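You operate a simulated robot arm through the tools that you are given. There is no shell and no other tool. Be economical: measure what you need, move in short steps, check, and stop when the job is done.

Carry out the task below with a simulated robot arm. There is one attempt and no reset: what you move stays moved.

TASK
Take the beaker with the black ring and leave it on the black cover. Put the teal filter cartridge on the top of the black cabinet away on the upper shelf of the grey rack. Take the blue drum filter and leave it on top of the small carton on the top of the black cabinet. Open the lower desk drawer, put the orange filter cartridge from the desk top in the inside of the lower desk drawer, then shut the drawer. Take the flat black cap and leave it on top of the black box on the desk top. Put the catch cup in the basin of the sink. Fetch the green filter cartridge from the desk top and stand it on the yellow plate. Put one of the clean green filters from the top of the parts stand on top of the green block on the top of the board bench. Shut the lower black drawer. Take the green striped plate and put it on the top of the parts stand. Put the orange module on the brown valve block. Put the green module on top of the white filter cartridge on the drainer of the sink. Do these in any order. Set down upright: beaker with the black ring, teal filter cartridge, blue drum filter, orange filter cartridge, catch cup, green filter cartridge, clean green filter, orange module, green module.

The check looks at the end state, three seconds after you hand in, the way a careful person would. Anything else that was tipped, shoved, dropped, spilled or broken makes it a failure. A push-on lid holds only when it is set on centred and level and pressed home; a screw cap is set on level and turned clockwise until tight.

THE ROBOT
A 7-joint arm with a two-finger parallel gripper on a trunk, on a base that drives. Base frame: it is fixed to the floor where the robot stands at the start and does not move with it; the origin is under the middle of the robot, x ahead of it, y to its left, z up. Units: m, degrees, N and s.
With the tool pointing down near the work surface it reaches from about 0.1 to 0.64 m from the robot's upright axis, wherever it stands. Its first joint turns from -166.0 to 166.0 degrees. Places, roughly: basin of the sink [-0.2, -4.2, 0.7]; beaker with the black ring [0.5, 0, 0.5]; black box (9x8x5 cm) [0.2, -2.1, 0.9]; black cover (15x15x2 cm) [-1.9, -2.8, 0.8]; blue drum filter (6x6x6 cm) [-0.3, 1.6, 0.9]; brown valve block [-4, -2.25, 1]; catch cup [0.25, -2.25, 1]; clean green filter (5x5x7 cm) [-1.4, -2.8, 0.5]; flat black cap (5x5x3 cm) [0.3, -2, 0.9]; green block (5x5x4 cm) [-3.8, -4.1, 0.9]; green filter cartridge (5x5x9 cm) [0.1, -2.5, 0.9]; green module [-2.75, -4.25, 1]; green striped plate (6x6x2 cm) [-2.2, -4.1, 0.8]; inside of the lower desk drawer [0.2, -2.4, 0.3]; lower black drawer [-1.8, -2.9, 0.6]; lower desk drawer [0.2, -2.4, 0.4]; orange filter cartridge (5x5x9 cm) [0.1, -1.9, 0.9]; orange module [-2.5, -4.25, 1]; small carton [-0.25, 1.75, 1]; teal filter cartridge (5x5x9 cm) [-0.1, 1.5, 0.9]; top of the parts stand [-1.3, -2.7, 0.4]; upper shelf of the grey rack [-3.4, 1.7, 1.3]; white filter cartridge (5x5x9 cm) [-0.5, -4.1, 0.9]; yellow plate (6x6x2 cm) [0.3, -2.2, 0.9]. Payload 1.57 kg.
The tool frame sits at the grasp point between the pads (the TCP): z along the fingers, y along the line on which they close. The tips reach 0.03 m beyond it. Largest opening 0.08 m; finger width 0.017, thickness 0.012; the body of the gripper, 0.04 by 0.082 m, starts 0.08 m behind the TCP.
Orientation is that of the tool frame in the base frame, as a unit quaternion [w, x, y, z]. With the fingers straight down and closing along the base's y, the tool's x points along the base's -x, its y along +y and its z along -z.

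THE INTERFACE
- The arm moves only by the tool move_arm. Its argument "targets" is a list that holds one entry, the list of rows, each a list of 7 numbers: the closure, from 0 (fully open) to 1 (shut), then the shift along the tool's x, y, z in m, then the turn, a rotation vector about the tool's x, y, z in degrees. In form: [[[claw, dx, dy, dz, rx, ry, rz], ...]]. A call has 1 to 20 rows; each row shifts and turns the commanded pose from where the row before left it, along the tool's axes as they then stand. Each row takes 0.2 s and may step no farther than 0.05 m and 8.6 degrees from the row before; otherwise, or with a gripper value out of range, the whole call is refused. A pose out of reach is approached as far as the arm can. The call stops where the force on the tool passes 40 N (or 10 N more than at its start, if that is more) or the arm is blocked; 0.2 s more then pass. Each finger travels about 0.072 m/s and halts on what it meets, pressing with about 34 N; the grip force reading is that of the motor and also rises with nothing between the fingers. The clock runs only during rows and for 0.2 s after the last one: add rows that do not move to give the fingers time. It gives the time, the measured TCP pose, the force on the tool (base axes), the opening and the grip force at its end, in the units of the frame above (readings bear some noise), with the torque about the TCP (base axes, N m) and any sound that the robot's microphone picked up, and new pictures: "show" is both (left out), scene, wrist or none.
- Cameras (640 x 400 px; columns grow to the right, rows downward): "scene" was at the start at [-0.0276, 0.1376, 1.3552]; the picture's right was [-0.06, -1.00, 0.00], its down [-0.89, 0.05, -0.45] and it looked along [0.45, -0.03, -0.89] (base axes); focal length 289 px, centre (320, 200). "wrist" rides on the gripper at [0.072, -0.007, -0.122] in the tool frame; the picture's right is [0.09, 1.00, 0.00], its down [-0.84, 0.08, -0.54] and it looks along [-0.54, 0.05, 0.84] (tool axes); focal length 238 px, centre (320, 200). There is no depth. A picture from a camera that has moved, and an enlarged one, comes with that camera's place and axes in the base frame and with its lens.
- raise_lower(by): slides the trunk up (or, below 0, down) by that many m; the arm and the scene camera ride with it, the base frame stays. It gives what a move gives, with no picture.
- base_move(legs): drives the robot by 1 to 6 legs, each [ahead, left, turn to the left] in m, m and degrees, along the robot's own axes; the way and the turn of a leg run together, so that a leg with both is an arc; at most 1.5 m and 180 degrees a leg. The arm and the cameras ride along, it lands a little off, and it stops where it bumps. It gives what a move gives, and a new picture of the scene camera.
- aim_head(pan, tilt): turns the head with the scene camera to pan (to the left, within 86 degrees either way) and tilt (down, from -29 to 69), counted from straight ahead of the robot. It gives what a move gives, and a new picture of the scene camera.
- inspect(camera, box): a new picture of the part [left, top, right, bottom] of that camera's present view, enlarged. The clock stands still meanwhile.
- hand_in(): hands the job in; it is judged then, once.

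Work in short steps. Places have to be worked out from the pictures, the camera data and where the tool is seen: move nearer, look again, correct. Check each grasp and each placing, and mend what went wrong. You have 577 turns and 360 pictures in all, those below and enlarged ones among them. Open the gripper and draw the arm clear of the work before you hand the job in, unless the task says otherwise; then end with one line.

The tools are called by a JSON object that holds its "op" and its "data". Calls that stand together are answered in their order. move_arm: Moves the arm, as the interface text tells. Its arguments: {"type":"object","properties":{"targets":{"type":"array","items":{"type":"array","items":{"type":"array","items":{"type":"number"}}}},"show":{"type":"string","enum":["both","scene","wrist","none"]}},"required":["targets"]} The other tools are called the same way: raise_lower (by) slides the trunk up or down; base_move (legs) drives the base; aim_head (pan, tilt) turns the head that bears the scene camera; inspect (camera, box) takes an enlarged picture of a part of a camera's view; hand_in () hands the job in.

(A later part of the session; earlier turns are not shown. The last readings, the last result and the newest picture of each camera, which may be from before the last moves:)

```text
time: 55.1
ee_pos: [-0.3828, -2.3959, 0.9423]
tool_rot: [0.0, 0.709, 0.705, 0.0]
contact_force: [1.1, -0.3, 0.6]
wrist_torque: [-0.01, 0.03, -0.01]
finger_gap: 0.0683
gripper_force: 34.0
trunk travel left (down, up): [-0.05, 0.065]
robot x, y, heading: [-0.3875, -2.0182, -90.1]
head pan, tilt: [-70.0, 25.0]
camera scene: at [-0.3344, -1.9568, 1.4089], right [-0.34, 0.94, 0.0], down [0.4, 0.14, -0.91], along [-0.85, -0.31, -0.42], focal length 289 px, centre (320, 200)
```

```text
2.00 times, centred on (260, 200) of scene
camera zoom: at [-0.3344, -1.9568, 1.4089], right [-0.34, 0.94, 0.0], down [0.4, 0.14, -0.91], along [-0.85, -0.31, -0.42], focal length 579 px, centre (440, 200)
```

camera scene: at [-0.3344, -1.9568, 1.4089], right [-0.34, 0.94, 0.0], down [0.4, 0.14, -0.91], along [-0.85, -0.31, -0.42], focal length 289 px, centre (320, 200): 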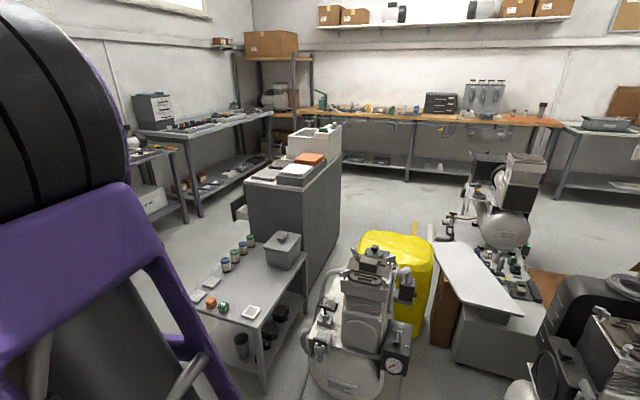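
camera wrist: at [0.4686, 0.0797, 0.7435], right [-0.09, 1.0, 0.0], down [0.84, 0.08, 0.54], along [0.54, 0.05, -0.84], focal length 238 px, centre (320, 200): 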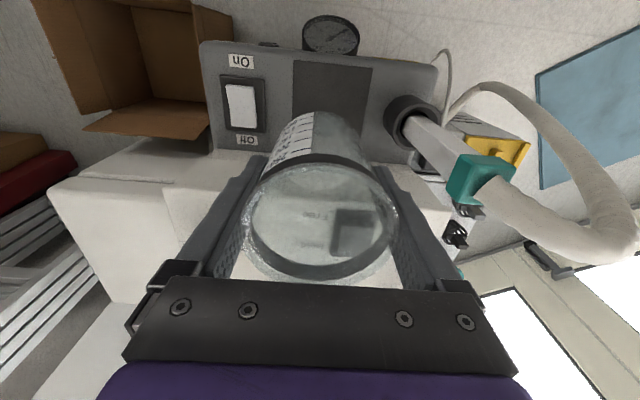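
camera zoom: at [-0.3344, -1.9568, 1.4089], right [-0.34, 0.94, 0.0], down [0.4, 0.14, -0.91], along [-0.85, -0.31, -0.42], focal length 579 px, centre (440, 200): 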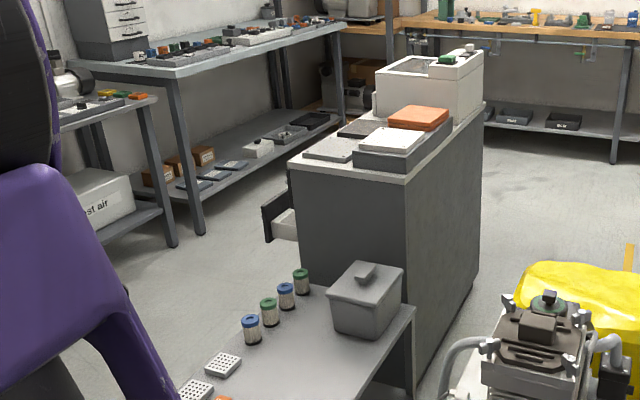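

The drawer stands open on the -y side of the cabinet. I drive to y≈-3.3, turn to face -x, and look from nearer.

{"op": "base_move", "data": {"legs": [[1.3, 0, 0], [0, 0, -90]]}}

{"op": "aim_head", "data": {"pan": -20, "tilt": 35}}

```text
time: 65.6
ee_pos: [-0.7816, -3.3273, 0.942]
tool_rot: [0.0, 1.0, -0.011, 0.0]
contact_force: [0.0, -0.4, -0.6]
wrist_torque: [0.0, 0.0, -0.01]
finger_gap: 0.0681
gripper_force: 34.6
trunk travel left (down, up): [-0.05, 0.065]
robot x, y, heading: [-0.4042, -3.3282, 178.8]
head pan, tilt: [-70.0, 25.0]
camera scene: at [-0.3443, -3.3808, 1.4089], right [0.95, 0.32, 0.0], down [0.14, -0.4, -0.91], along [-0.29, 0.86, -0.42], focal length 289 px, centre (320, 200)
```

scene: 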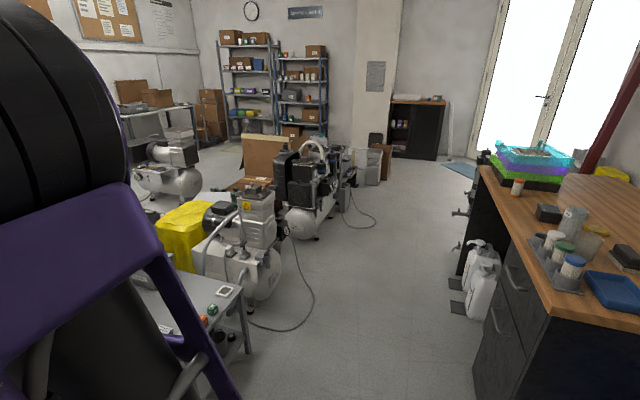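

```text
time: 66.8
ee_pos: [-0.7816, -3.3261, 0.9413]
tool_rot: [0.0, 1.0, -0.01, 0.0]
contact_force: [-0.8, -0.3, -0.1]
wrist_torque: [0.01, -0.03, 0.05]
finger_gap: 0.0683
gripper_force: 34.5
trunk travel left (down, up): [-0.05, 0.065]
robot x, y, heading: [-0.397, -3.3258, 179.1]
head pan, tilt: [-20.0, 35.0]
camera scene: at [-0.3967, -3.4361, 1.3932], right [0.36, 0.93, 0.0], down [0.53, -0.21, -0.82], along [-0.76, 0.3, -0.57], focal length 289 px, centre (320, 200)
```

scene: 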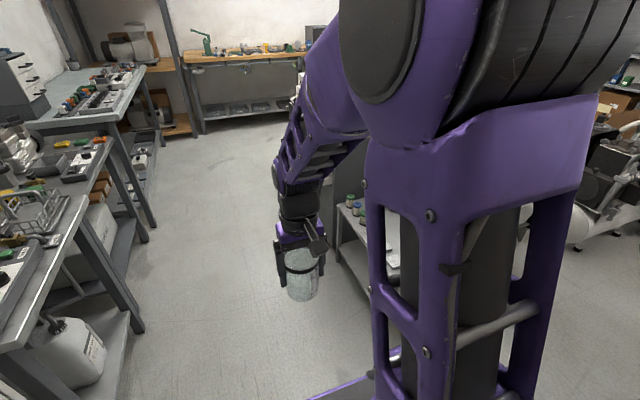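

The aisle is about 0.9 m wide. I advance to x≈-1.25 at y≈-3.45 and look right at the cabinet.

{"op": "base_move", "data": {"legs": [[0.8, 0.12, 1]]}}

{"op": "aim_head", "data": {"pan": -75, "tilt": 40}}

```text
time: 71.2
ee_pos: [-1.5845, -3.4417, 0.941]
tool_rot: [0.0, 1.0, -0.004, 0.0]
contact_force: [-0.7, -0.1, -0.2]
wrist_torque: [-0.01, 0.03, -0.02]
finger_gap: 0.0683
gripper_force: 33.6
trunk travel left (down, up): [-0.05, 0.065]
robot x, y, heading: [-1.2025, -3.4369, 179.8]
head pan, tilt: [-20.0, 35.0]
camera scene: at [-1.1991, -3.5452, 1.3932], right [0.35, 0.94, 0.0], down [0.54, -0.2, -0.82], along [-0.77, 0.29, -0.57], focal length 289 px, centre (320, 200)
```

scene: 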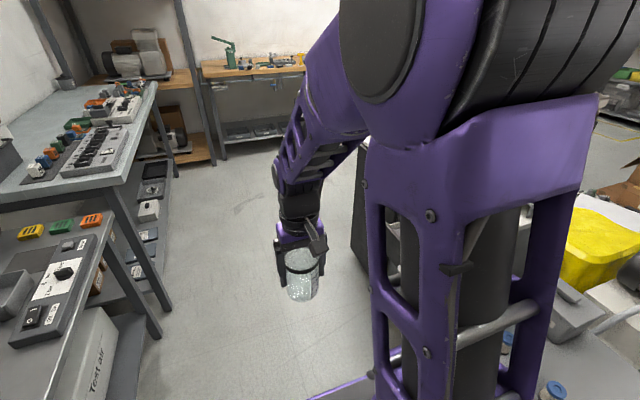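

```text
time: 72.4
ee_pos: [-1.5863, -3.4415, 0.942]
tool_rot: [0.0, 1.0, -0.004, -0.001]
contact_force: [0.0, -0.4, 0.1]
wrist_torque: [0.0, 0.02, -0.01]
finger_gap: 0.068
gripper_force: 33.9
trunk travel left (down, up): [-0.05, 0.065]
robot x, y, heading: [-1.2049, -3.4357, 179.6]
head pan, tilt: [-75.0, 40.0]
camera scene: at [-1.138, -3.4937, 1.3856], right [0.97, 0.25, 0.0], down [0.16, -0.62, -0.77], along [-0.19, 0.74, -0.64], focal length 289 px, centre (320, 200)
```

scene: 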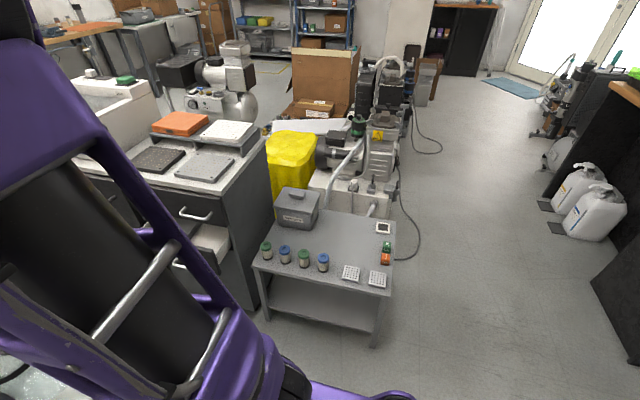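

The black cover is near (-1.95, -2.755). I drive ahead 0.7 and strafe right 0.1 to be abreast of it.

{"op": "base_move", "data": {"legs": [[0.7, 0, 0], [0, -0.1, 0]]}}

{"op": "aim_head", "data": {"pan": -86, "tilt": 55}}

```text
time: 77.5
ee_pos: [-2.2842, -3.3359, 0.9405]
tool_rot: [0.0, 1.0, -0.004, 0.0]
contact_force: [0.6, 0.6, -0.3]
wrist_torque: [0.03, -0.02, 0.02]
finger_gap: 0.0683
gripper_force: 33.4
trunk travel left (down, up): [-0.05, 0.065]
robot x, y, heading: [-1.9063, -3.3321, 179.6]
head pan, tilt: [-75.0, 40.0]
camera scene: at [-1.8367, -3.3881, 1.3856], right [0.97, 0.25, 0.0], down [0.16, -0.62, -0.77], along [-0.19, 0.74, -0.64], focal length 289 px, centre (320, 200)
```

scene: 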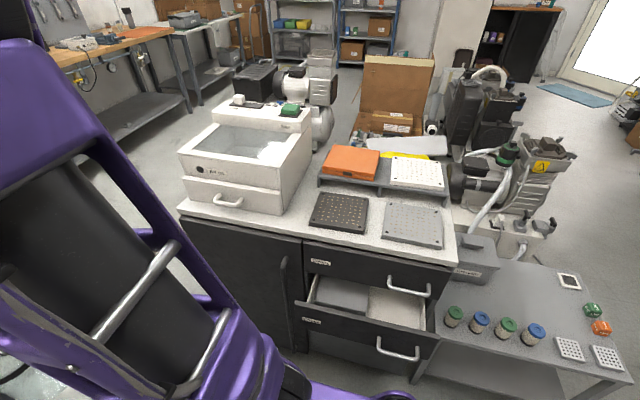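

```text
time: 78.2
ee_pos: [-2.2844, -3.3358, 0.9417]
tool_rot: [0.001, 1.0, -0.003, 0.0]
contact_force: [0.5, 0.2, 0.3]
wrist_torque: [0.02, 0.02, -0.05]
finger_gap: 0.0683
gripper_force: 33.7
trunk travel left (down, up): [-0.05, 0.065]
robot x, y, heading: [-1.9035, -3.3289, 179.7]
head pan, tilt: [-85.9, 55.0]
camera scene: at [-1.8199, -3.3984, 1.365], right [1.0, 0.06, 0.0], down [0.05, -0.82, -0.57], along [-0.04, 0.57, -0.82], focal length 289 px, centre (320, 200)
```

scene: 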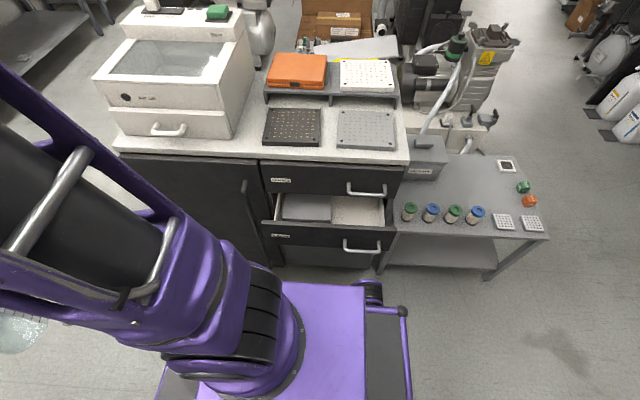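

Black cover centre ≈(-1.937, -2.777), top near z 0.82. I swing the arm to (-1.93, -3.0) in front of it at carry height.

{"op": "move_arm", "data": {"targets": [[[0.3, 0.0354, -0.0336, 0, 0, 0, 0], [0.3, 0.0354, -0.0336, 0, 0, 0, 0], [0.3, 0.0354, -0.0336, 0, 0, 0, 0], [0.3, 0.0354, -0.0336, 0, 0, 0, 0], [0.3, 0.0354, -0.0336, 0, 0, 0, 0], [0.3, 0.0354, -0.0336, 0, 0, 0, 0], [0.3, 0.0354, -0.0336, 0, 0, 0, 0], [0.3, 0.0354, -0.0336, 0, 0, 0, 0], [0.3, 0.0354, -0.0336, 0, 0, 0, 0], [0.3, 0.0354, -0.0336, 0, 0, 0, 0], [0.3, 0, 0, 0, 0, 0, 0]]]}}

```text
time: 80.6
ee_pos: [-1.9277, -3.0021, 0.9413]
tool_rot: [0.001, 1.0, -0.004, 0.0]
contact_force: [-0.7, 0.9, -0.3]
wrist_torque: [0.0, 0.01, -0.03]
finger_gap: 0.0681
gripper_force: 34.4
trunk travel left (down, up): [-0.05, 0.065]
robot x, y, heading: [-1.9015, -3.3298, 179.5]
head pan, tilt: [-85.9, 55.0]
camera scene: at [-1.8199, -3.3983, 1.3649], right [1.0, 0.06, 0.0], down [0.05, -0.82, -0.57], along [-0.04, 0.57, -0.82], focal length 289 px, centre (320, 200)
camera wrist: at [-1.8561, -2.9962, 1.0628], right [0.09, -1.0, 0.0], down [-0.84, -0.07, 0.54], along [-0.54, -0.05, -0.84], focal length 238 px, centre (320, 200)
```

scene: 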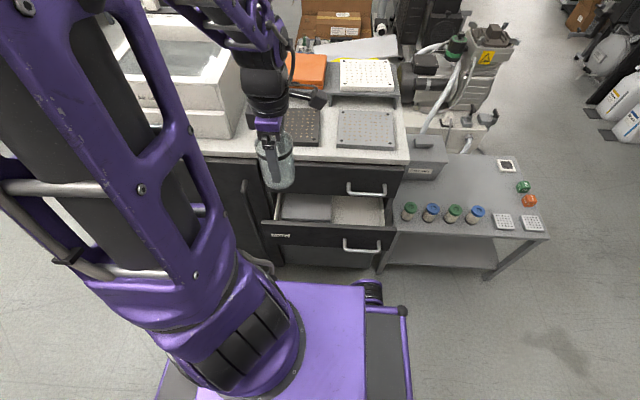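
wrist: 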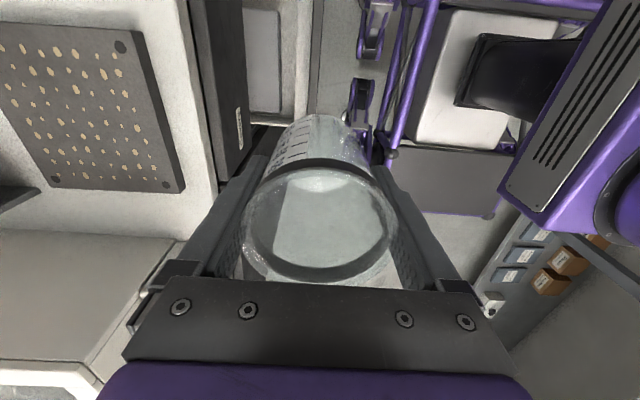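

Cover centre confirmed by the wrist camera (-1.922, -2.784). I move over it and lower to about 2 cm above expected contact.

{"op": "move_arm", "data": {"targets": [[[0.3, 0, -0.045, 0, 0, 0, 0], [0.3, 0, -0.045, 0, 0, 0, 0], [0.3, 0, -0.045, 0, 0, 0, 0], [0.3, 0, -0.045, 0, 0, 0, 0], [0.3, 0, -0.04, 0, 0, 0, 0], [0.3, 0, 0, 0.02, 0, 0, 0], [0.3, 0, 0, 0.02, 0, 0, 0], [0.3, 0, 0, 0, 0, 0, 0]]]}}

```text
time: 82.4
ee_pos: [-1.9265, -2.7809, 0.9014]
tool_rot: [0.0, 1.0, -0.004, 0.0]
contact_force: [-1.0, 0.9, 4.2]
wrist_torque: [0.0, 0.03, -0.03]
finger_gap: 0.0682
gripper_force: 34.7
trunk travel left (down, up): [-0.05, 0.065]
robot x, y, heading: [-1.9015, -3.3287, 179.5]
head pan, tilt: [-85.9, 55.0]
camera scene: at [-1.8198, -3.3986, 1.365], right [1.0, 0.06, 0.0], down [0.05, -0.82, -0.57], along [-0.04, 0.57, -0.82], focal length 289 px, centre (320, 200)
camera wrist: at [-1.8539, -2.7757, 1.0234], right [0.09, -1.0, 0.0], down [-0.84, -0.07, 0.54], along [-0.54, -0.05, -0.84], focal length 238 px, centre (320, 200)
```

scene: 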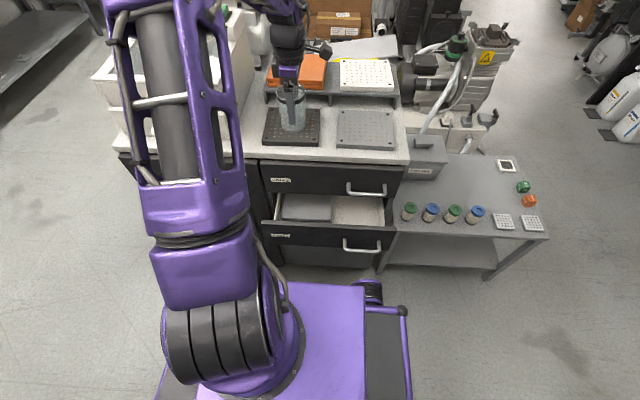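
wrist: 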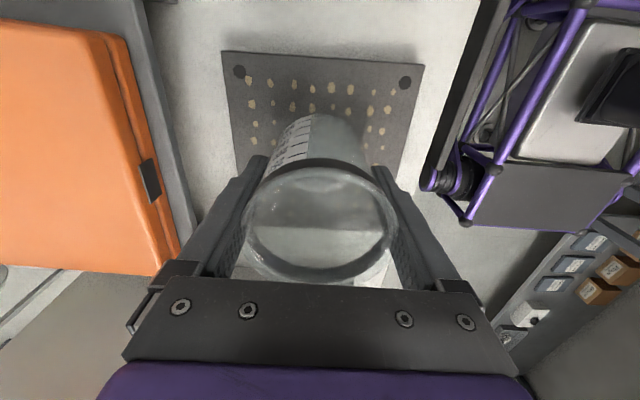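

A 4 N upward force suggests first contact. I lower a few mm further to be sure.

{"op": "move_arm", "data": {"targets": [[[0.3, 0, 0, 0.003, 0, 0, 0], [0.3, 0, 0, 0, 0, 0, 0]]], "show": "none"}}

```text
time: 83.0
ee_pos: [-1.9264, -2.7809, 0.9007]
tool_rot: [-0.003, 1.0, -0.004, 0.0]
contact_force: [0.9, 0.8, 27.0]
wrist_torque: [-0.17, 0.05, -0.04]
finger_gap: 0.0679
gripper_force: 33.8
trunk travel left (down, up): [-0.05, 0.065]
robot x, y, heading: [-1.9003, -3.3295, 179.8]
head pan, tilt: [-85.9, 55.0]
```

Firm contact (27 N). I ease off 2 mm, open and go straight up.

{"op": "move_arm", "data": {"targets": [[[0.3, 0, 0, -0.003, 0, 0, 0], [0.15, 0, 0, 0, 0, 0, 0], [0, 0, 0, 0, 0, 0, 0], [0, 0, 0, 0, 0, 0, 0], [0, 0, 0, -0.02, 0, 0, 0], [0, 0, 0, -0.03, 0, 0, 0], [0, 0, 0, -0.04, 0, 0, 0], [0, 0, 0, 0, 0, 0, 0]]]}}

```text
time: 84.8
ee_pos: [-1.9257, -2.7818, 0.9904]
tool_rot: [-0.001, 1.0, -0.004, 0.0]
contact_force: [-0.5, 0.4, -0.2]
wrist_torque: [0.02, 0.05, 0.03]
finger_gap: 0.08
gripper_force: 0.1
trunk travel left (down, up): [-0.05, 0.065]
robot x, y, heading: [-1.9056, -3.3278, 179.6]
head pan, tilt: [-85.9, 55.0]
camera scene: at [-1.8198, -3.3985, 1.3649], right [1.0, 0.06, 0.0], down [0.05, -0.82, -0.57], along [-0.04, 0.57, -0.82], focal length 289 px, centre (320, 200)
camera wrist: at [-1.8539, -2.7762, 1.1131], right [0.09, -1.0, 0.0], down [-0.84, -0.07, 0.54], along [-0.54, -0.05, -0.84], focal length 238 px, centre (320, 200)
```

scene: 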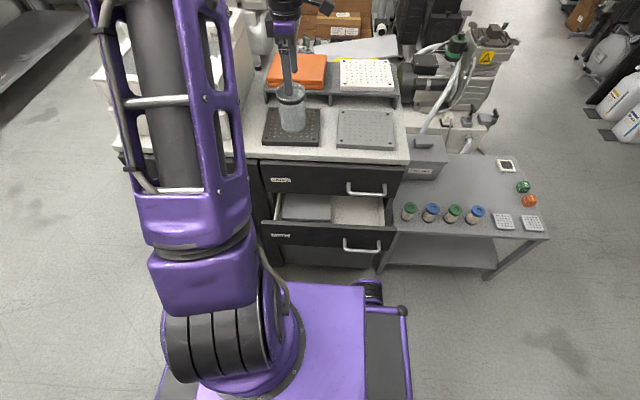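
wrist: 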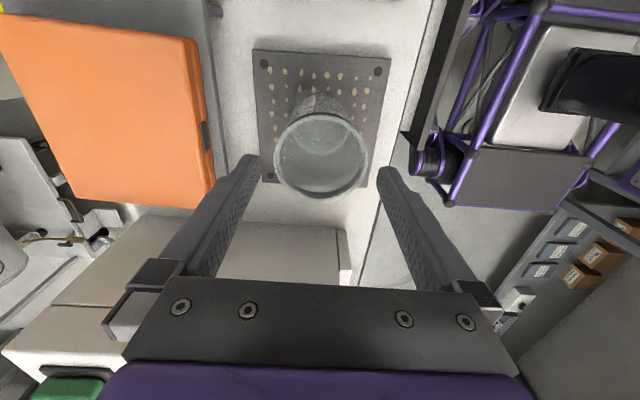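

The beaker stands on the black cover. Next the open lower drawer: I raise, strafe left 0.15 for room, and look.

{"op": "move_arm", "data": {"targets": [[[0.5, 0, 0, -0.04, 0, 0, 0], [1, 0, 0, 0, 0, 0, 0], [1, 0, 0.04, 0, 0, 0, 0], [1, 0, 0.04, 0, 0, 0, 0], [1, 0.02, 0.04, 0, 0, 0, 0], [1, 0.02, 0.04, 0, 0, 0, 0], [1, 0.02, 0.04, 0, 0, 0, 0]]], "show": "none"}}

{"op": "base_move", "data": {"legs": [[0, 0.15, 0]]}}

{"op": "inspect", "data": {"camera": "scene", "box": [220, 80, 420, 280]}}

```text
time: 86.4
ee_pos: [-1.868, -2.9834, 1.0302]
tool_rot: [0.0, 1.0, -0.003, 0.0]
contact_force: [-0.2, -0.6, 0.9]
wrist_torque: [-0.04, -0.06, 0.03]
finger_gap: 0.0001
gripper_force: 20.9
trunk travel left (down, up): [-0.05, 0.065]
robot x, y, heading: [-1.904, -3.3337, 179.9]
head pan, tilt: [-85.9, 55.0]
```

```text
time: 88.5
ee_pos: [-1.8681, -3.1346, 1.0323]
tool_rot: [0.0, 1.0, -0.005, 0.0]
contact_force: [0.5, 1.1, 0.3]
wrist_torque: [-0.01, -0.02, 0.02]
finger_gap: 0.0001
gripper_force: 20.5
trunk travel left (down, up): [-0.05, 0.065]
robot x, y, heading: [-1.905, -3.4813, 179.4]
head pan, tilt: [-85.9, 55.0]
camera scene: at [-1.8211, -3.5498, 1.3649], right [1.0, 0.06, 0.0], down [0.05, -0.82, -0.57], along [-0.04, 0.57, -0.82], focal length 289 px, centre (320, 200)
```

scene: 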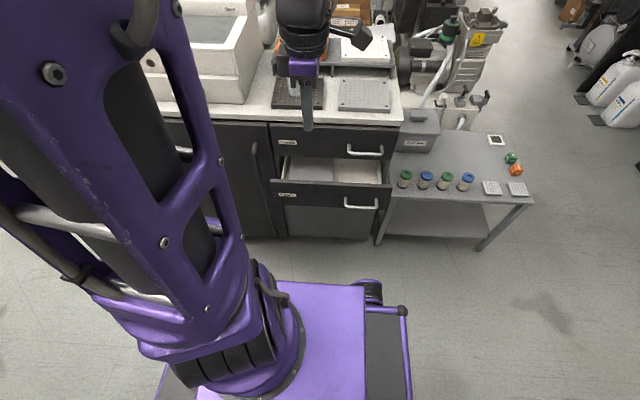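

```text
2.00 times, centred on (320, 180) of scene
camera zoom: at [-1.8211, -3.5498, 1.3649], right [1.0, 0.06, 0.0], down [0.05, -0.82, -0.57], along [-0.04, 0.57, -0.82], focal length 579 px, centre (320, 240)
```

zoom: 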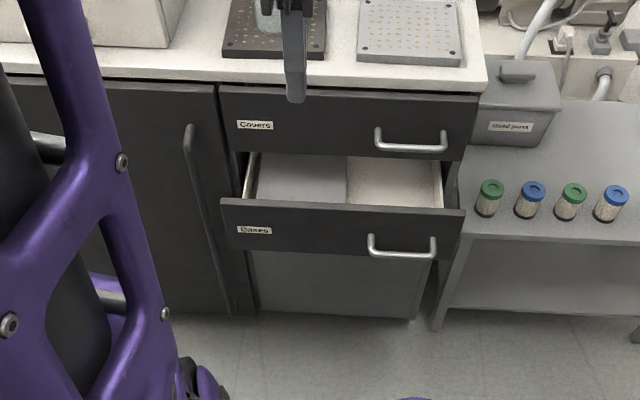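

Panel is about y -3.02, z 0.575–0.69. I tilt the closed gripper 60° toward the cabinet at height, then lower in front of the panel.

{"op": "move_arm", "data": {"targets": [[[1, 0.01, -0.045, 0, 0, 0, 0], [1, 0, 0, 0, 8.57, 0, 0], [1, 0, 0, 0, 8.57, 0, 0], [1, 0, 0, 0, 8.57, 0, 0], [1, 0, 0, 0, 8.57, 0, 0], [1, 0, 0, 0, 8.57, 0, 0], [1, 0, 0, 0, 8.57, 0, 0], [1, 0, 0, 0, 8.57, 0, 0], [1, 0, 0, 0, 0, 0, 0]]]}}

```text
time: 89.9
ee_pos: [-1.8575, -3.09, 0.9819]
tool_rot: [-0.278, 0.96, 0.014, 0.04]
contact_force: [-0.2, 0.3, -0.5]
wrist_torque: [0.02, 0.0, 0.0]
finger_gap: 0.0
gripper_force: 20.9
trunk travel left (down, up): [-0.05, 0.065]
robot x, y, heading: [-1.9019, -3.4841, 179.4]
head pan, tilt: [-85.9, 55.0]
stopped in row 6: the arm was blocked; the commanded pose is now the measured one
camera scene: at [-1.8254, -3.553, 1.3616], right [0.99, 0.13, 0.0], down [0.11, -0.84, -0.53], along [-0.07, 0.53, -0.85], focal length 289 px, centre (320, 200)
camera wrist: at [-1.7948, -3.1506, 1.094], right [0.14, -0.84, -0.52], down [-0.87, -0.36, 0.34], along [-0.48, 0.4, -0.78], focal length 238 px, centre (320, 200)
```

scene: 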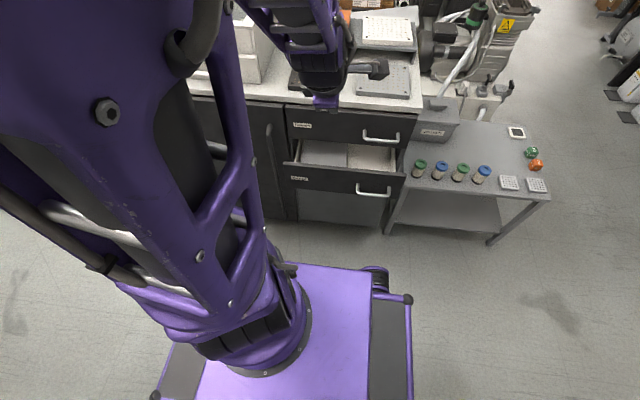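
wrist: 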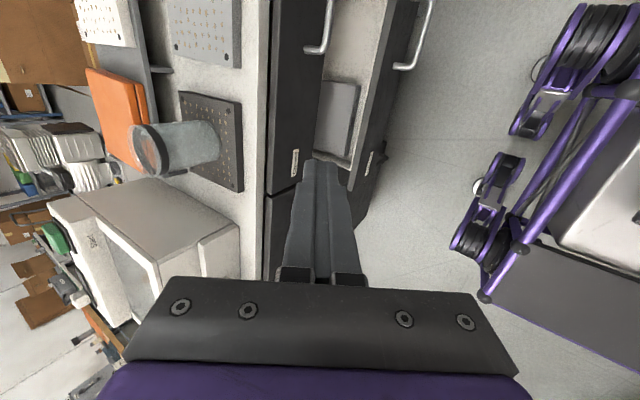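

The arm got blocked (elbow near the head), now tilted 32°, which suffices. I turn the head away from the arm and lower toward the panel.

{"op": "aim_head", "data": {"pan": -40, "tilt": 50}}

```text
time: 91.1
ee_pos: [-1.8576, -3.0921, 0.9807]
tool_rot: [-0.278, 0.96, 0.013, 0.041]
contact_force: [-0.4, 0.1, -0.2]
wrist_torque: [-0.01, 0.01, 0.01]
finger_gap: 0.0
gripper_force: 20.7
trunk travel left (down, up): [-0.05, 0.065]
robot x, y, heading: [-1.9055, -3.4807, 179.9]
head pan, tilt: [-40.0, 50.0]
camera scene: at [-1.8665, -3.5662, 1.3681], right [0.74, 0.67, 0.0], down [0.53, -0.59, -0.61], along [-0.41, 0.45, -0.79], focal length 289 px, centre (320, 200)
```

scene: 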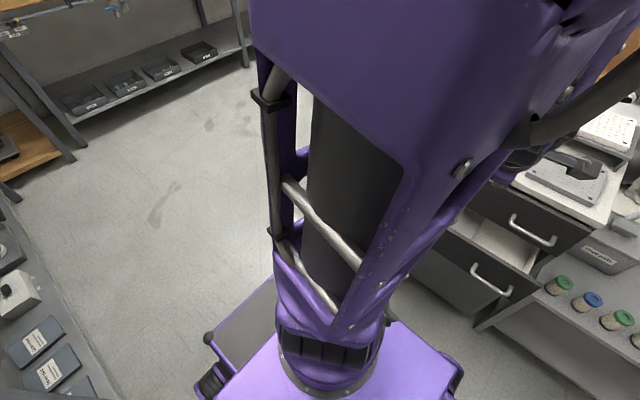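

Head is free. I lower along the base z by ~0.32.

{"op": "move_arm", "data": {"targets": [[[1, 0, 0.0212, 0.034, 0, 0, 0], [1, 0, 0.0212, 0.034, 0, 0, 0], [1, 0, 0.0212, 0.034, 0, 0, 0], [1, 0, 0.0212, 0.034, 0, 0, 0], [1, 0, 0.0212, 0.034, 0, 0, 0], [1, 0, 0.0212, 0.034, 0, 0, 0], [1, 0, 0.0212, 0.034, 0, 0, 0], [1, 0, 0.0212, 0.034, 0, 0, 0], [1, 0, 0, 0, 0, 0, 0]]]}}

```text
time: 93.1
ee_pos: [-1.8336, -3.0903, 0.6668]
tool_rot: [-0.28, 0.959, 0.012, 0.039]
contact_force: [0.6, -0.7, 0.3]
wrist_torque: [0.0, 0.0, -0.03]
finger_gap: 0.0
gripper_force: 21.7
out of reach, approached as far as the arm can: row 1, 2
trunk travel left (down, up): [-0.05, 0.065]
robot x, y, heading: [-1.9036, -3.4809, 179.5]
head pan, tilt: [-40.0, 50.0]
camera scene: at [-1.8752, -3.5717, 1.3714], right [0.65, 0.76, 0.0], down [0.58, -0.5, -0.64], along [-0.49, 0.42, -0.77], focal length 289 px, centre (320, 200)
camera wrist: at [-1.7701, -3.1497, 0.7795], right [0.14, -0.84, -0.53], down [-0.87, -0.36, 0.35], along [-0.48, 0.41, -0.78], focal length 238 px, centre (320, 200)
```

scene: 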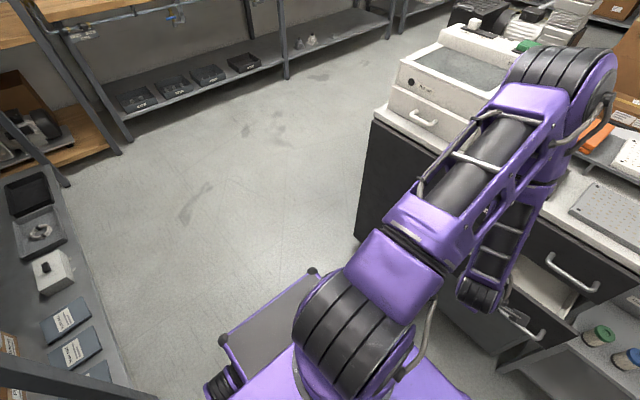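
wrist: 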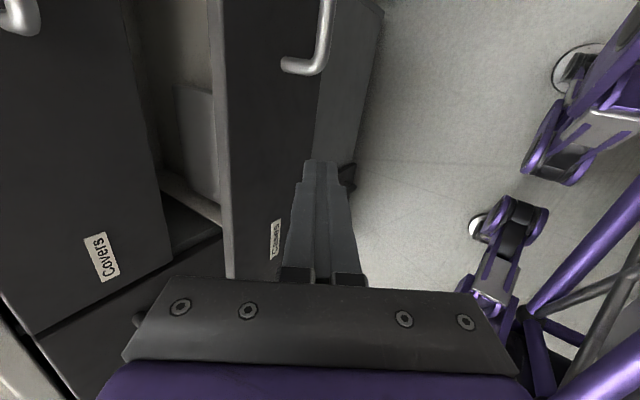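

Fingertips are in front of the panel, left of the handle. I push toward +y in small steps until it shuts.

{"op": "move_arm", "data": {"targets": [[[1, -0.01, -0.017, 0.0106, 0, 0, 0], [1, 0, -0.017, 0.0106, 0, 0, 0], [1, 0, -0.017, 0.0106, 0, 0, 0], [1, 0, -0.017, 0.0106, 0, 0, 0], [1, 0, -0.017, 0.0106, 0, 0, 0], [1, 0, 0, 0, 0, 0, 0]]], "show": "wrist"}}

```text
time: 94.5
ee_pos: [-1.8427, -2.9881, 0.6694]
tool_rot: [-0.279, 0.959, 0.012, 0.039]
contact_force: [0.2, 0.2, 0.8]
wrist_torque: [0.01, -0.03, 0.01]
finger_gap: 0.0
gripper_force: 21.5
trunk travel left (down, up): [-0.05, 0.065]
robot x, y, heading: [-1.9051, -3.4813, 179.6]
head pan, tilt: [-40.0, 50.0]
camera wrist: at [-1.7796, -3.0491, 0.7812], right [0.14, -0.84, -0.53], down [-0.87, -0.36, 0.35], along [-0.48, 0.41, -0.78], focal length 238 px, centre (320, 200)
```

wrist: 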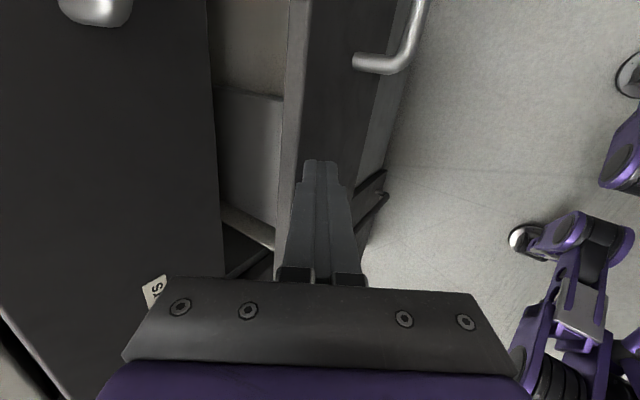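

No contact yet. I keep pushing in small steps.

{"op": "move_arm", "data": {"targets": [[[1, 0, -0.017, 0.0106, 0, 0, 0], [1, 0, -0.017, 0.0106, 0, 0, 0], [1, 0, 0, 0, 0, 0, 0]]]}}

```text
time: 95.3
ee_pos: [-1.8435, -2.9491, 0.6699]
tool_rot: [-0.28, 0.959, 0.012, 0.039]
contact_force: [-0.7, 0.0, -0.3]
wrist_torque: [0.0, -0.03, 0.01]
finger_gap: 0.0002
gripper_force: 20.6
trunk travel left (down, up): [-0.05, 0.065]
robot x, y, heading: [-1.9045, -3.4815, 179.2]
head pan, tilt: [-40.0, 50.0]
camera scene: at [-1.8752, -3.5717, 1.3714], right [0.65, 0.76, 0.0], down [0.58, -0.5, -0.64], along [-0.49, 0.42, -0.77], focal length 289 px, centre (320, 200)
camera wrist: at [-1.7801, -3.0087, 0.7816], right [0.14, -0.84, -0.53], down [-0.87, -0.36, 0.35], along [-0.48, 0.41, -0.78], focal length 238 px, centre (320, 200)
```

scene: 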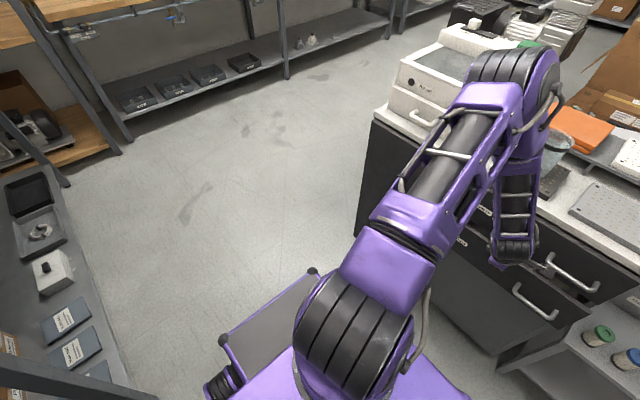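
wrist: 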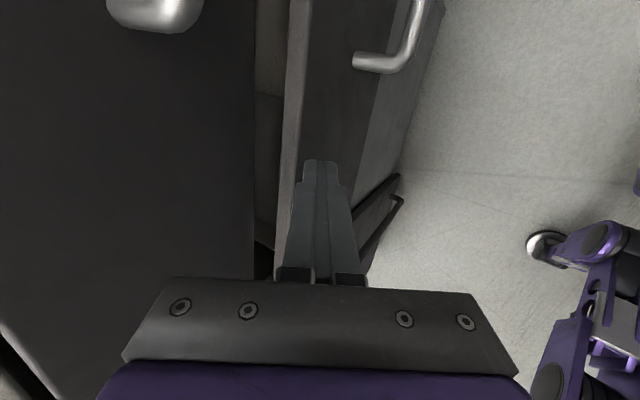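

The panel is moving along with the fingertips and the gap to the upper drawer is closing. I continue until resistance.

{"op": "move_arm", "data": {"targets": [[[1, 0, -0.0127, 0.008, 0, 0, 0], [1, 0, -0.0127, 0.008, 0, 0, 0], [1, 0, -0.0127, 0.008, 0, 0, 0], [1, 0, -0.0127, 0.008, 0, 0, 0], [1, 0, -0.0127, 0.008, 0, 0, 0], [1, 0, 0, 0, 0, 0, 0]]], "show": "wrist"}}

```text
time: 96.0
ee_pos: [-1.8428, -2.9152, 0.6658]
tool_rot: [-0.272, 0.961, 0.011, 0.041]
contact_force: [-0.8, -11.9, 9.2]
wrist_torque: [0.01, 0.01, -0.01]
finger_gap: 0.0
gripper_force: 21.9
trunk travel left (down, up): [-0.05, 0.065]
robot x, y, heading: [-1.9052, -3.483, 179.7]
head pan, tilt: [-40.0, 50.0]
stopped in row 3: the force on the tool passed its limit at 56 N (the readings are from after the stop); the commanded pose is now the measured one
camera wrist: at [-1.7796, -2.9747, 0.7802], right [0.14, -0.85, -0.51], down [-0.87, -0.35, 0.35], along [-0.47, 0.4, -0.78], focal length 238 px, centre (320, 200)
```

wrist: 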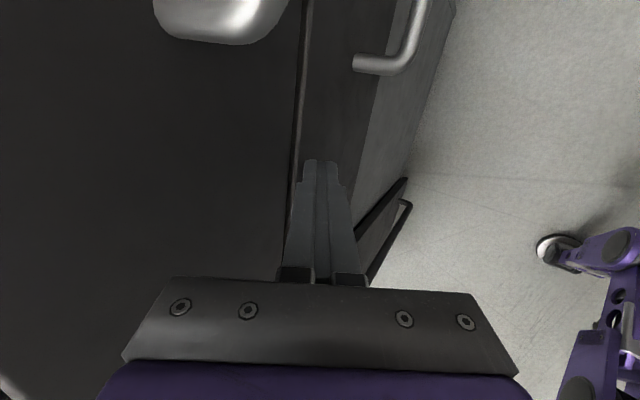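

It reached a hard stop with the panels flush. I back off and check.

{"op": "move_arm", "data": {"targets": [[[1, 0, 0.034, -0.021, 0, 0, 0], [1, 0, 0.034, -0.021, 0, 0, 0], [1, 0, 0.034, -0.021, 0, 0, 0], [1, 0, -0.0212, -0.034, 0, 0, 0], [1, 0, -0.0212, -0.034, 0, 0, 0], [1, 0, -0.0212, -0.034, 0, 0, 0], [1, 0, -0.0212, -0.034, 0, 0, 0], [1, 0, -0.0212, -0.034, 0, 0, 0], [1, 0, 0, 0, 0, 0, 0]]]}}

```text
time: 98.0
ee_pos: [-1.8579, -3.0336, 0.8658]
tool_rot: [-0.273, 0.961, 0.012, 0.041]
contact_force: [-1.0, 0.3, -0.2]
wrist_torque: [0.02, 0.01, 0.0]
finger_gap: 0.0
gripper_force: 20.8
trunk travel left (down, up): [-0.05, 0.065]
robot x, y, heading: [-1.9058, -3.4808, 179.4]
head pan, tilt: [-40.0, 50.0]
camera scene: at [-1.8752, -3.5722, 1.3714], right [0.65, 0.76, 0.0], down [0.58, -0.5, -0.64], along [-0.49, 0.42, -0.77], focal length 289 px, centre (320, 200)
camera wrist: at [-1.7965, -3.0916, 0.9793], right [0.14, -0.85, -0.51], down [-0.87, -0.35, 0.35], along [-0.48, 0.4, -0.78], focal length 238 px, centre (320, 200)
```

scene: 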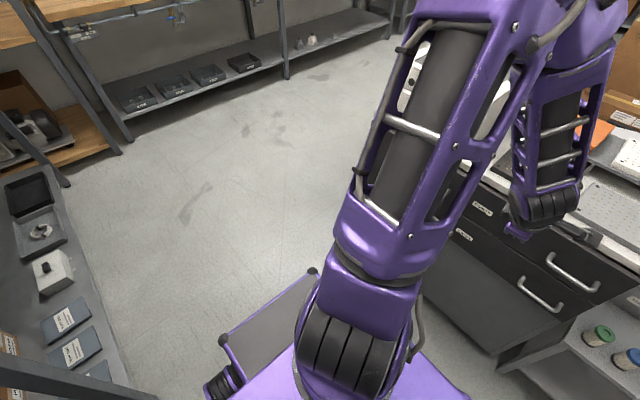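
wrist: 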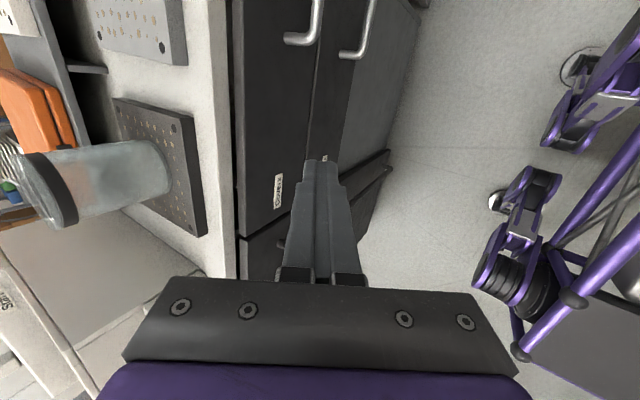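

The drawer is shut flush and the beaker stands. I straighten the tool, then look left at the benches.

{"op": "move_arm", "data": {"targets": [[[1, 0, 0, -0.03, -7.9, -1.2, 0.35], [1, 0, 0, -0.03, -7.9, -1.2, 0.35], [1, 0, 0, -0.03, -7.9, -1.2, 0.35], [1, 0, 0, -0.03, -7.9, -1.2, 0.35], [0.5, 0, 0.03, 0, 0, 0, 0], [0, 0, 0, 0, 0, 0, 0]]], "show": "none"}}

{"op": "aim_head", "data": {"pan": 70, "tilt": 40}}

{"op": "aim_head", "data": {"pan": 30, "tilt": 30}}

```text
time: 99.5
ee_pos: [-1.8662, -3.1025, 0.965]
tool_rot: [-0.03, 1.0, 0.005, -0.006]
contact_force: [-1.4, 0.4, -0.4]
wrist_torque: [-0.01, 0.01, -0.01]
finger_gap: 0.0781
gripper_force: 0.2
out of reach, approached as far as the arm can: row 1
trunk travel left (down, up): [-0.05, 0.065]
robot x, y, heading: [-1.9057, -3.4833, 179.6]
head pan, tilt: [-40.0, 50.0]
```

```text
time: 101.3
ee_pos: [-1.8666, -3.1021, 0.9641]
tool_rot: [-0.029, 1.0, 0.006, -0.005]
contact_force: [0.6, 0.0, 0.2]
wrist_torque: [0.01, -0.01, -0.03]
finger_gap: 0.0799
gripper_force: 0.1
trunk travel left (down, up): [-0.05, 0.065]
robot x, y, heading: [-1.9019, -3.4836, 179.5]
head pan, tilt: [70.0, 40.0]
camera scene: at [-1.8465, -3.7017, 1.3856], right [-0.94, 0.35, 0.0], down [0.23, 0.6, -0.77], along [-0.27, -0.72, -0.64], focal length 289 px, centre (320, 200)
```

scene: 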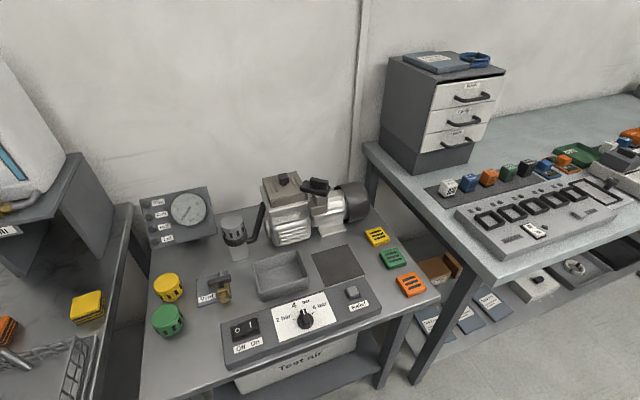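

```text
time: 102.4
ee_pos: [-1.8667, -3.1014, 0.9642]
tool_rot: [-0.03, 1.0, 0.005, -0.006]
contact_force: [-0.3, 0.0, -0.2]
wrist_torque: [0.01, 0.02, -0.02]
finger_gap: 0.0799
gripper_force: 0.0
trunk travel left (down, up): [-0.05, 0.065]
robot x, y, heading: [-1.9048, -3.4875, 179.8]
head pan, tilt: [30.0, 30.0]
camera scene: at [-1.8954, -3.6667, 1.4009], right [-0.49, 0.87, 0.0], down [0.43, 0.25, -0.87], along [-0.75, -0.43, -0.5], focal length 289 px, centre (320, 200)
```

scene: 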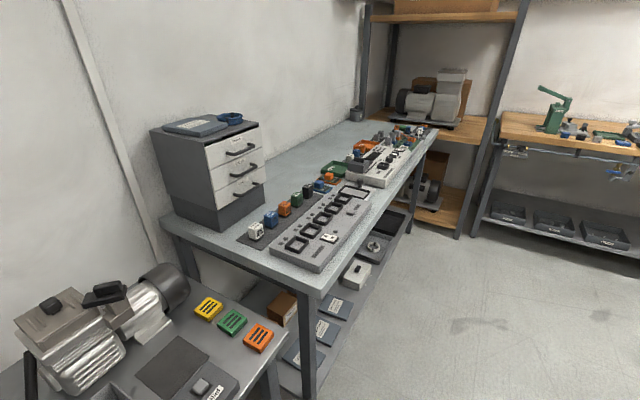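

The green striped plate is near (-2.19, -4.08). I inspect the modules row on the higher bench.

{"op": "inspect", "data": {"camera": "scene", "box": [220, 110, 460, 290]}}

```text
2.22 times, centred on (340, 200) of scene
camera zoom: at [-1.8954, -3.6667, 1.4009], right [-0.49, 0.87, 0.0], down [0.43, 0.25, -0.87], along [-0.75, -0.43, -0.5], focal length 643 px, centre (276, 200)
```

zoom: 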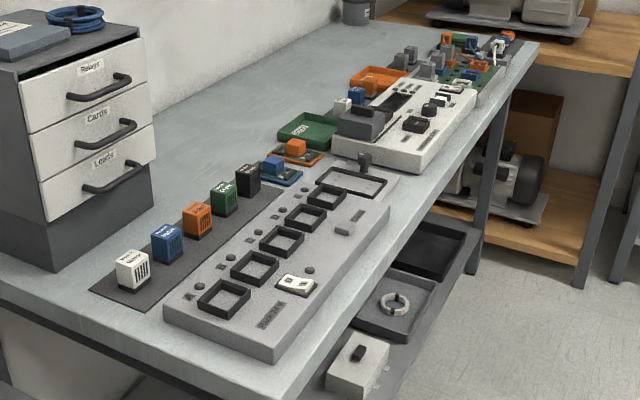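

I straighten the residual tilt and swing the arm round the front to the left side.

{"op": "move_arm", "data": {"targets": [[[0, 0, 0, 0, -3.4, 0.7, 0.6], [0, -0.0413, 0.02, 0, 0, 0, 0], [0, -0.0413, 0.02, 0, 0, 0, 0], [0, -0.0413, 0.02, 0, 0, 0, 0], [0, -0.0413, 0.02, 0, 0, 0, 0], [0, -0.0413, 0.02, 0, 0, 0, 0], [0, -0.0413, 0.02, 0, 0, 0, 0], [0, -0.0413, 0.02, 0, 0, 0, 0], [0, -0.0413, 0.02, 0, 0, 0, 0], [0, -0.0413, 0.02, 0, 0, 0, 0], [0, -0.0413, 0.02, 0, 0, 0, 0], [0, 0, 0.04, 0, 0, 0, 0], [0, 0, 0.04, 0, 0, 0, 0], [0, 0, 0.04, 0, 0, 0, 0], [0, 0, 0.04, 0, 0, 0, 0], [0, 0, 0.04, 0, 0, 0, 0], [0, 0, 0.04, 0, 0, 0, 0], [0, 0, 0.04, 0, 0, 0, 0], [0, 0, 0, 0, 0, 0, 0]]], "show": "none"}}

{"op": "move_arm", "data": {"targets": [[[0, 0, 0, 0, 0, 0, -8.2], [0, 0, 0, 0, 0, 0, -8.2], [0, 0, 0, 0, 0, 0, -8.2], [0, 0, 0, 0, 0, 0, -8.2], [0, 0, 0, 0, 0, 0, -8.2], [0, 0, 0, 0, 0, 0, -8.2], [0, 0, 0, 0, 0, 0, -8.2], [0, 0, 0, 0, 0, 0, -8.2], [0, 0, 0, 0, 0, 0, -8.2], [0, 0, 0, 0, 0, 0, -8.2], [0, 0, 0, 0, 0, 0, -8.2], [0, 0, 0, 0, 0, 0, 0]]], "show": "none"}}

```text
time: 106.4
ee_pos: [-2.2795, -3.5815, 0.964]
tool_rot: [0.0, 1.0, 0.0, 0.001]
contact_force: [1.5, 0.1, -1.3]
wrist_torque: [0.05, -0.01, -0.01]
finger_gap: 0.0799
gripper_force: 0.0
trunk travel left (down, up): [-0.05, 0.065]
robot x, y, heading: [-1.9024, -3.481, 179.3]
head pan, tilt: [30.0, 30.0]
```

```text
time: 109.0
ee_pos: [-2.2791, -3.5821, 0.964]
tool_rot: [0.001, 0.704, 0.71, 0.0]
contact_force: [-0.2, 0.1, -0.2]
wrist_torque: [0.0, 0.02, 0.02]
finger_gap: 0.0801
gripper_force: 0.1
trunk travel left (down, up): [-0.05, 0.065]
robot x, y, heading: [-1.9079, -3.4854, 179.5]
head pan, tilt: [30.0, 30.0]
```

Tool now closes along x. I shift the base ahead 0.18 and left 0.08, and bring the tool toward the green plate.

{"op": "base_move", "data": {"legs": [[0.18, 0, 0], [0, 0.08, 0]]}}

{"op": "move_arm", "data": {"targets": [[[0, -0.03, 0.035, 0, 0, 0, 0], [0, -0.03, 0.035, 0, 0, 0, 0], [0, -0.03, 0.035, 0, 0, 0, 0], [0, -0.03, 0.035, 0, 0, 0, 0], [0, -0.03, 0.035, 0, 0, 0, 0], [0, -0.03, 0.035, 0, 0, 0, 0], [0, -0.03, 0.035, 0, 0, 0, 0], [0, -0.045, 0.02, 0, 0, 0, 0], [0, -0.045, 0, 0, 0, 0, 0], [0, 0, 0, 0, 0, 0, 0]]]}}

```text
time: 111.5
ee_pos: [-2.4601, -3.6595, 0.9644]
tool_rot: [0.0, 0.705, 0.709, 0.0]
contact_force: [-0.2, -0.3, -0.1]
wrist_torque: [-0.03, 0.0, -0.02]
finger_gap: 0.0801
gripper_force: 0.1
trunk travel left (down, up): [-0.05, 0.065]
robot x, y, heading: [-2.0841, -3.5617, 179.3]
head pan, tilt: [30.0, 30.0]
camera scene: at [-2.0754, -3.7447, 1.401], right [-0.49, 0.87, 0.0], down [0.44, 0.25, -0.87], along [-0.75, -0.43, -0.5], focal length 289 px, centre (320, 200)
```

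scene: 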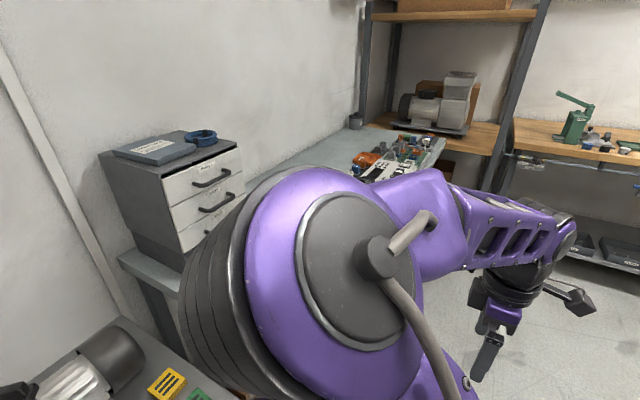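

```text
time: 112.6
ee_pos: [-2.3651, -3.7234, 0.965]
tool_rot: [0.016, 0.781, 0.624, -0.003]
contact_force: [-0.2, 0.2, 0.5]
wrist_torque: [0.01, -0.03, -0.04]
finger_gap: 0.0802
gripper_force: 0.0
trunk travel left (down, up): [-0.05, 0.065]
robot x, y, heading: [-2.086, -3.5624, 179.6]
head pan, tilt: [30.0, 30.0]
stopped in row 5: the arm was blocked; the commanded pose is now the measured one
camera scene: at [-2.0756, -3.7445, 1.401], right [-0.49, 0.87, 0.0], down [0.44, 0.25, -0.87], along [-0.75, -0.43, -0.5], focal length 289 px, centre (320, 200)
camera wrist: at [-2.3567, -3.6493, 1.0852], right [0.99, -0.13, 0.02], down [-0.12, -0.82, 0.56], along [-0.06, -0.56, -0.82], focal length 238 px, centre (320, 200)
```

scene: 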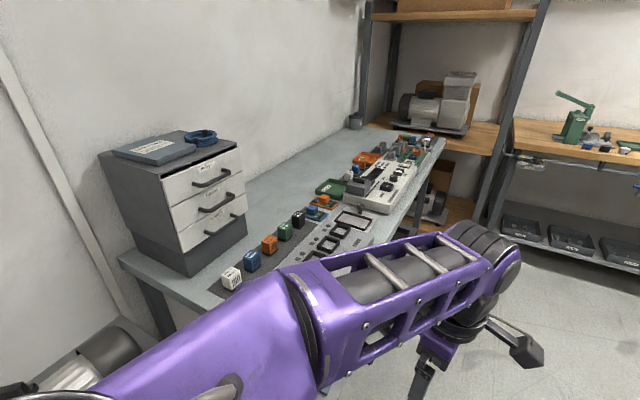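
wrist: 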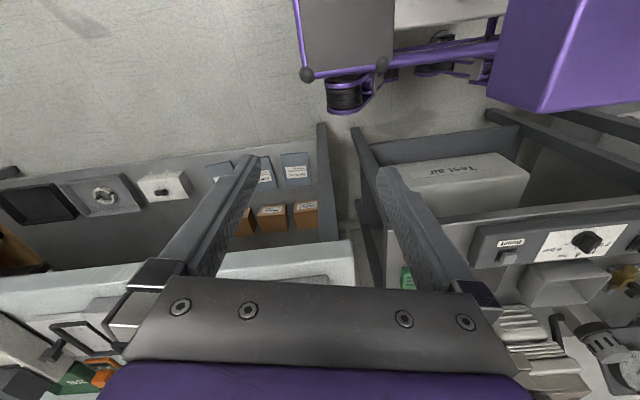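

The arm can't pass the head mast on the robot's left; I must have work at front or right. I bring the arm back to the front and restore the orientation.

{"op": "move_arm", "data": {"targets": [[[0, 0.025, -0.04, 0, -1.8, 0.3, 0], [0, 0.025, -0.04, 0, 0, 0, 0], [0, 0.025, -0.04, 0, 0, 0, 0], [0, 0, 0, 0, 0, 0, 8.5], [0, 0, 0, 0, 0, 0, 8.5], [0, 0, 0, 0, 0, 0, 8.5], [0, 0, 0, 0, 0, 0, 8.5], [0, 0, 0, 0, 0, 0, 8.5], [0, 0, 0, 0, 0, 0, 8.5], [0, 0, 0, 0, 0, 0, 8.5], [0, 0, 0, 0, 0, 0, 8.5], [0, 0, 0, 0, 0, 0, 8.5], [0, 0, 0, 0, 0, 0, 0]]], "show": "scene"}}

```text
time: 115.4
ee_pos: [-2.4649, -3.6255, 0.9589]
tool_rot: [0.017, 1.0, 0.005, 0.024]
contact_force: [-0.6, 0.4, 0.4]
wrist_torque: [0.0, 0.02, -0.01]
finger_gap: 0.0802
gripper_force: 0.1
trunk travel left (down, up): [-0.05, 0.065]
robot x, y, heading: [-2.0856, -3.5582, 179.3]
head pan, tilt: [30.0, 30.0]
camera scene: at [-2.0755, -3.7448, 1.4009], right [-0.49, 0.87, 0.0], down [0.44, 0.25, -0.87], along [-0.75, -0.43, -0.5], focal length 289 px, centre (320, 200)
```

scene: 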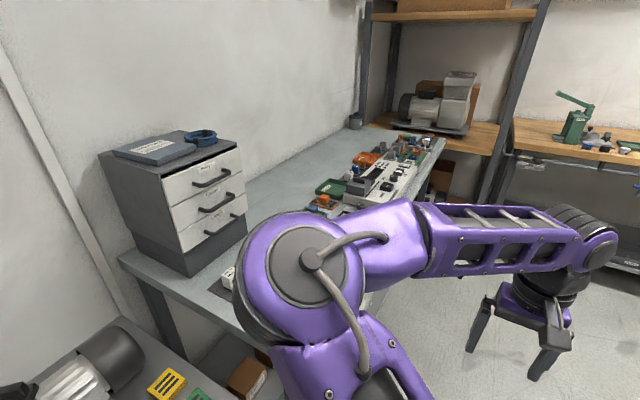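

I tidy the tilt, then drive west past the cabinet to turn around where there's room.

{"op": "move_arm", "data": {"targets": [[[0, 0, 0, 0, 2.0, -2.8, 0.6], [0, 0, -0.04, -0.02, 0, 0, 0], [0, 0, -0.04, -0.02, 0, 0, 0], [0, 0, -0.04, 0, 0, 0, 0], [0, 0, -0.04, 0, 0, 0, 0], [0, 0, 0, 0, 0, 0, 0]]], "show": "none"}}

{"op": "base_move", "data": {"legs": [[0.85, -0.2, 0]]}}

```text
time: 116.8
ee_pos: [-2.4657, -3.4655, 0.9993]
tool_rot: [-0.002, 1.0, 0.002, -0.001]
contact_force: [-0.7, -0.1, 1.1]
wrist_torque: [0.02, 0.0, 0.04]
finger_gap: 0.0797
gripper_force: 0.0
trunk travel left (down, up): [-0.05, 0.065]
robot x, y, heading: [-2.0863, -3.5598, 179.5]
head pan, tilt: [30.0, 30.0]
```

```text
time: 121.4
ee_pos: [-3.3189, -3.262, 0.9988]
tool_rot: [-0.001, 1.0, 0.004, -0.001]
contact_force: [-1.1, -0.2, 0.0]
wrist_torque: [0.0, -0.04, 0.0]
finger_gap: 0.0799
gripper_force: 0.1
trunk travel left (down, up): [-0.05, 0.065]
robot x, y, heading: [-2.9377, -3.3549, 179.8]
head pan, tilt: [30.0, 30.0]
camera scene: at [-2.9272, -3.5391, 1.4009], right [-0.5, 0.87, 0.0], down [0.43, 0.25, -0.87], along [-0.75, -0.43, -0.5], focal length 289 px, centre (320, 200)
```

scene: 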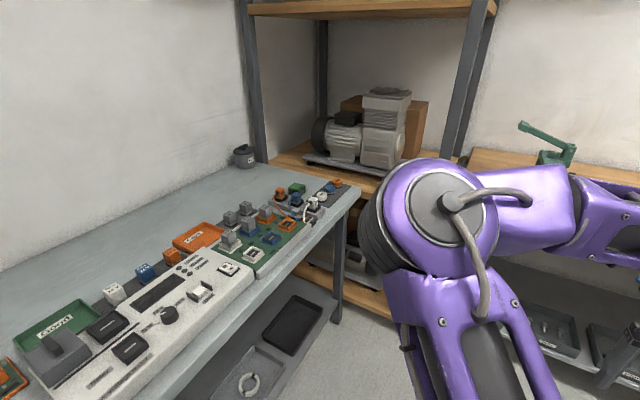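

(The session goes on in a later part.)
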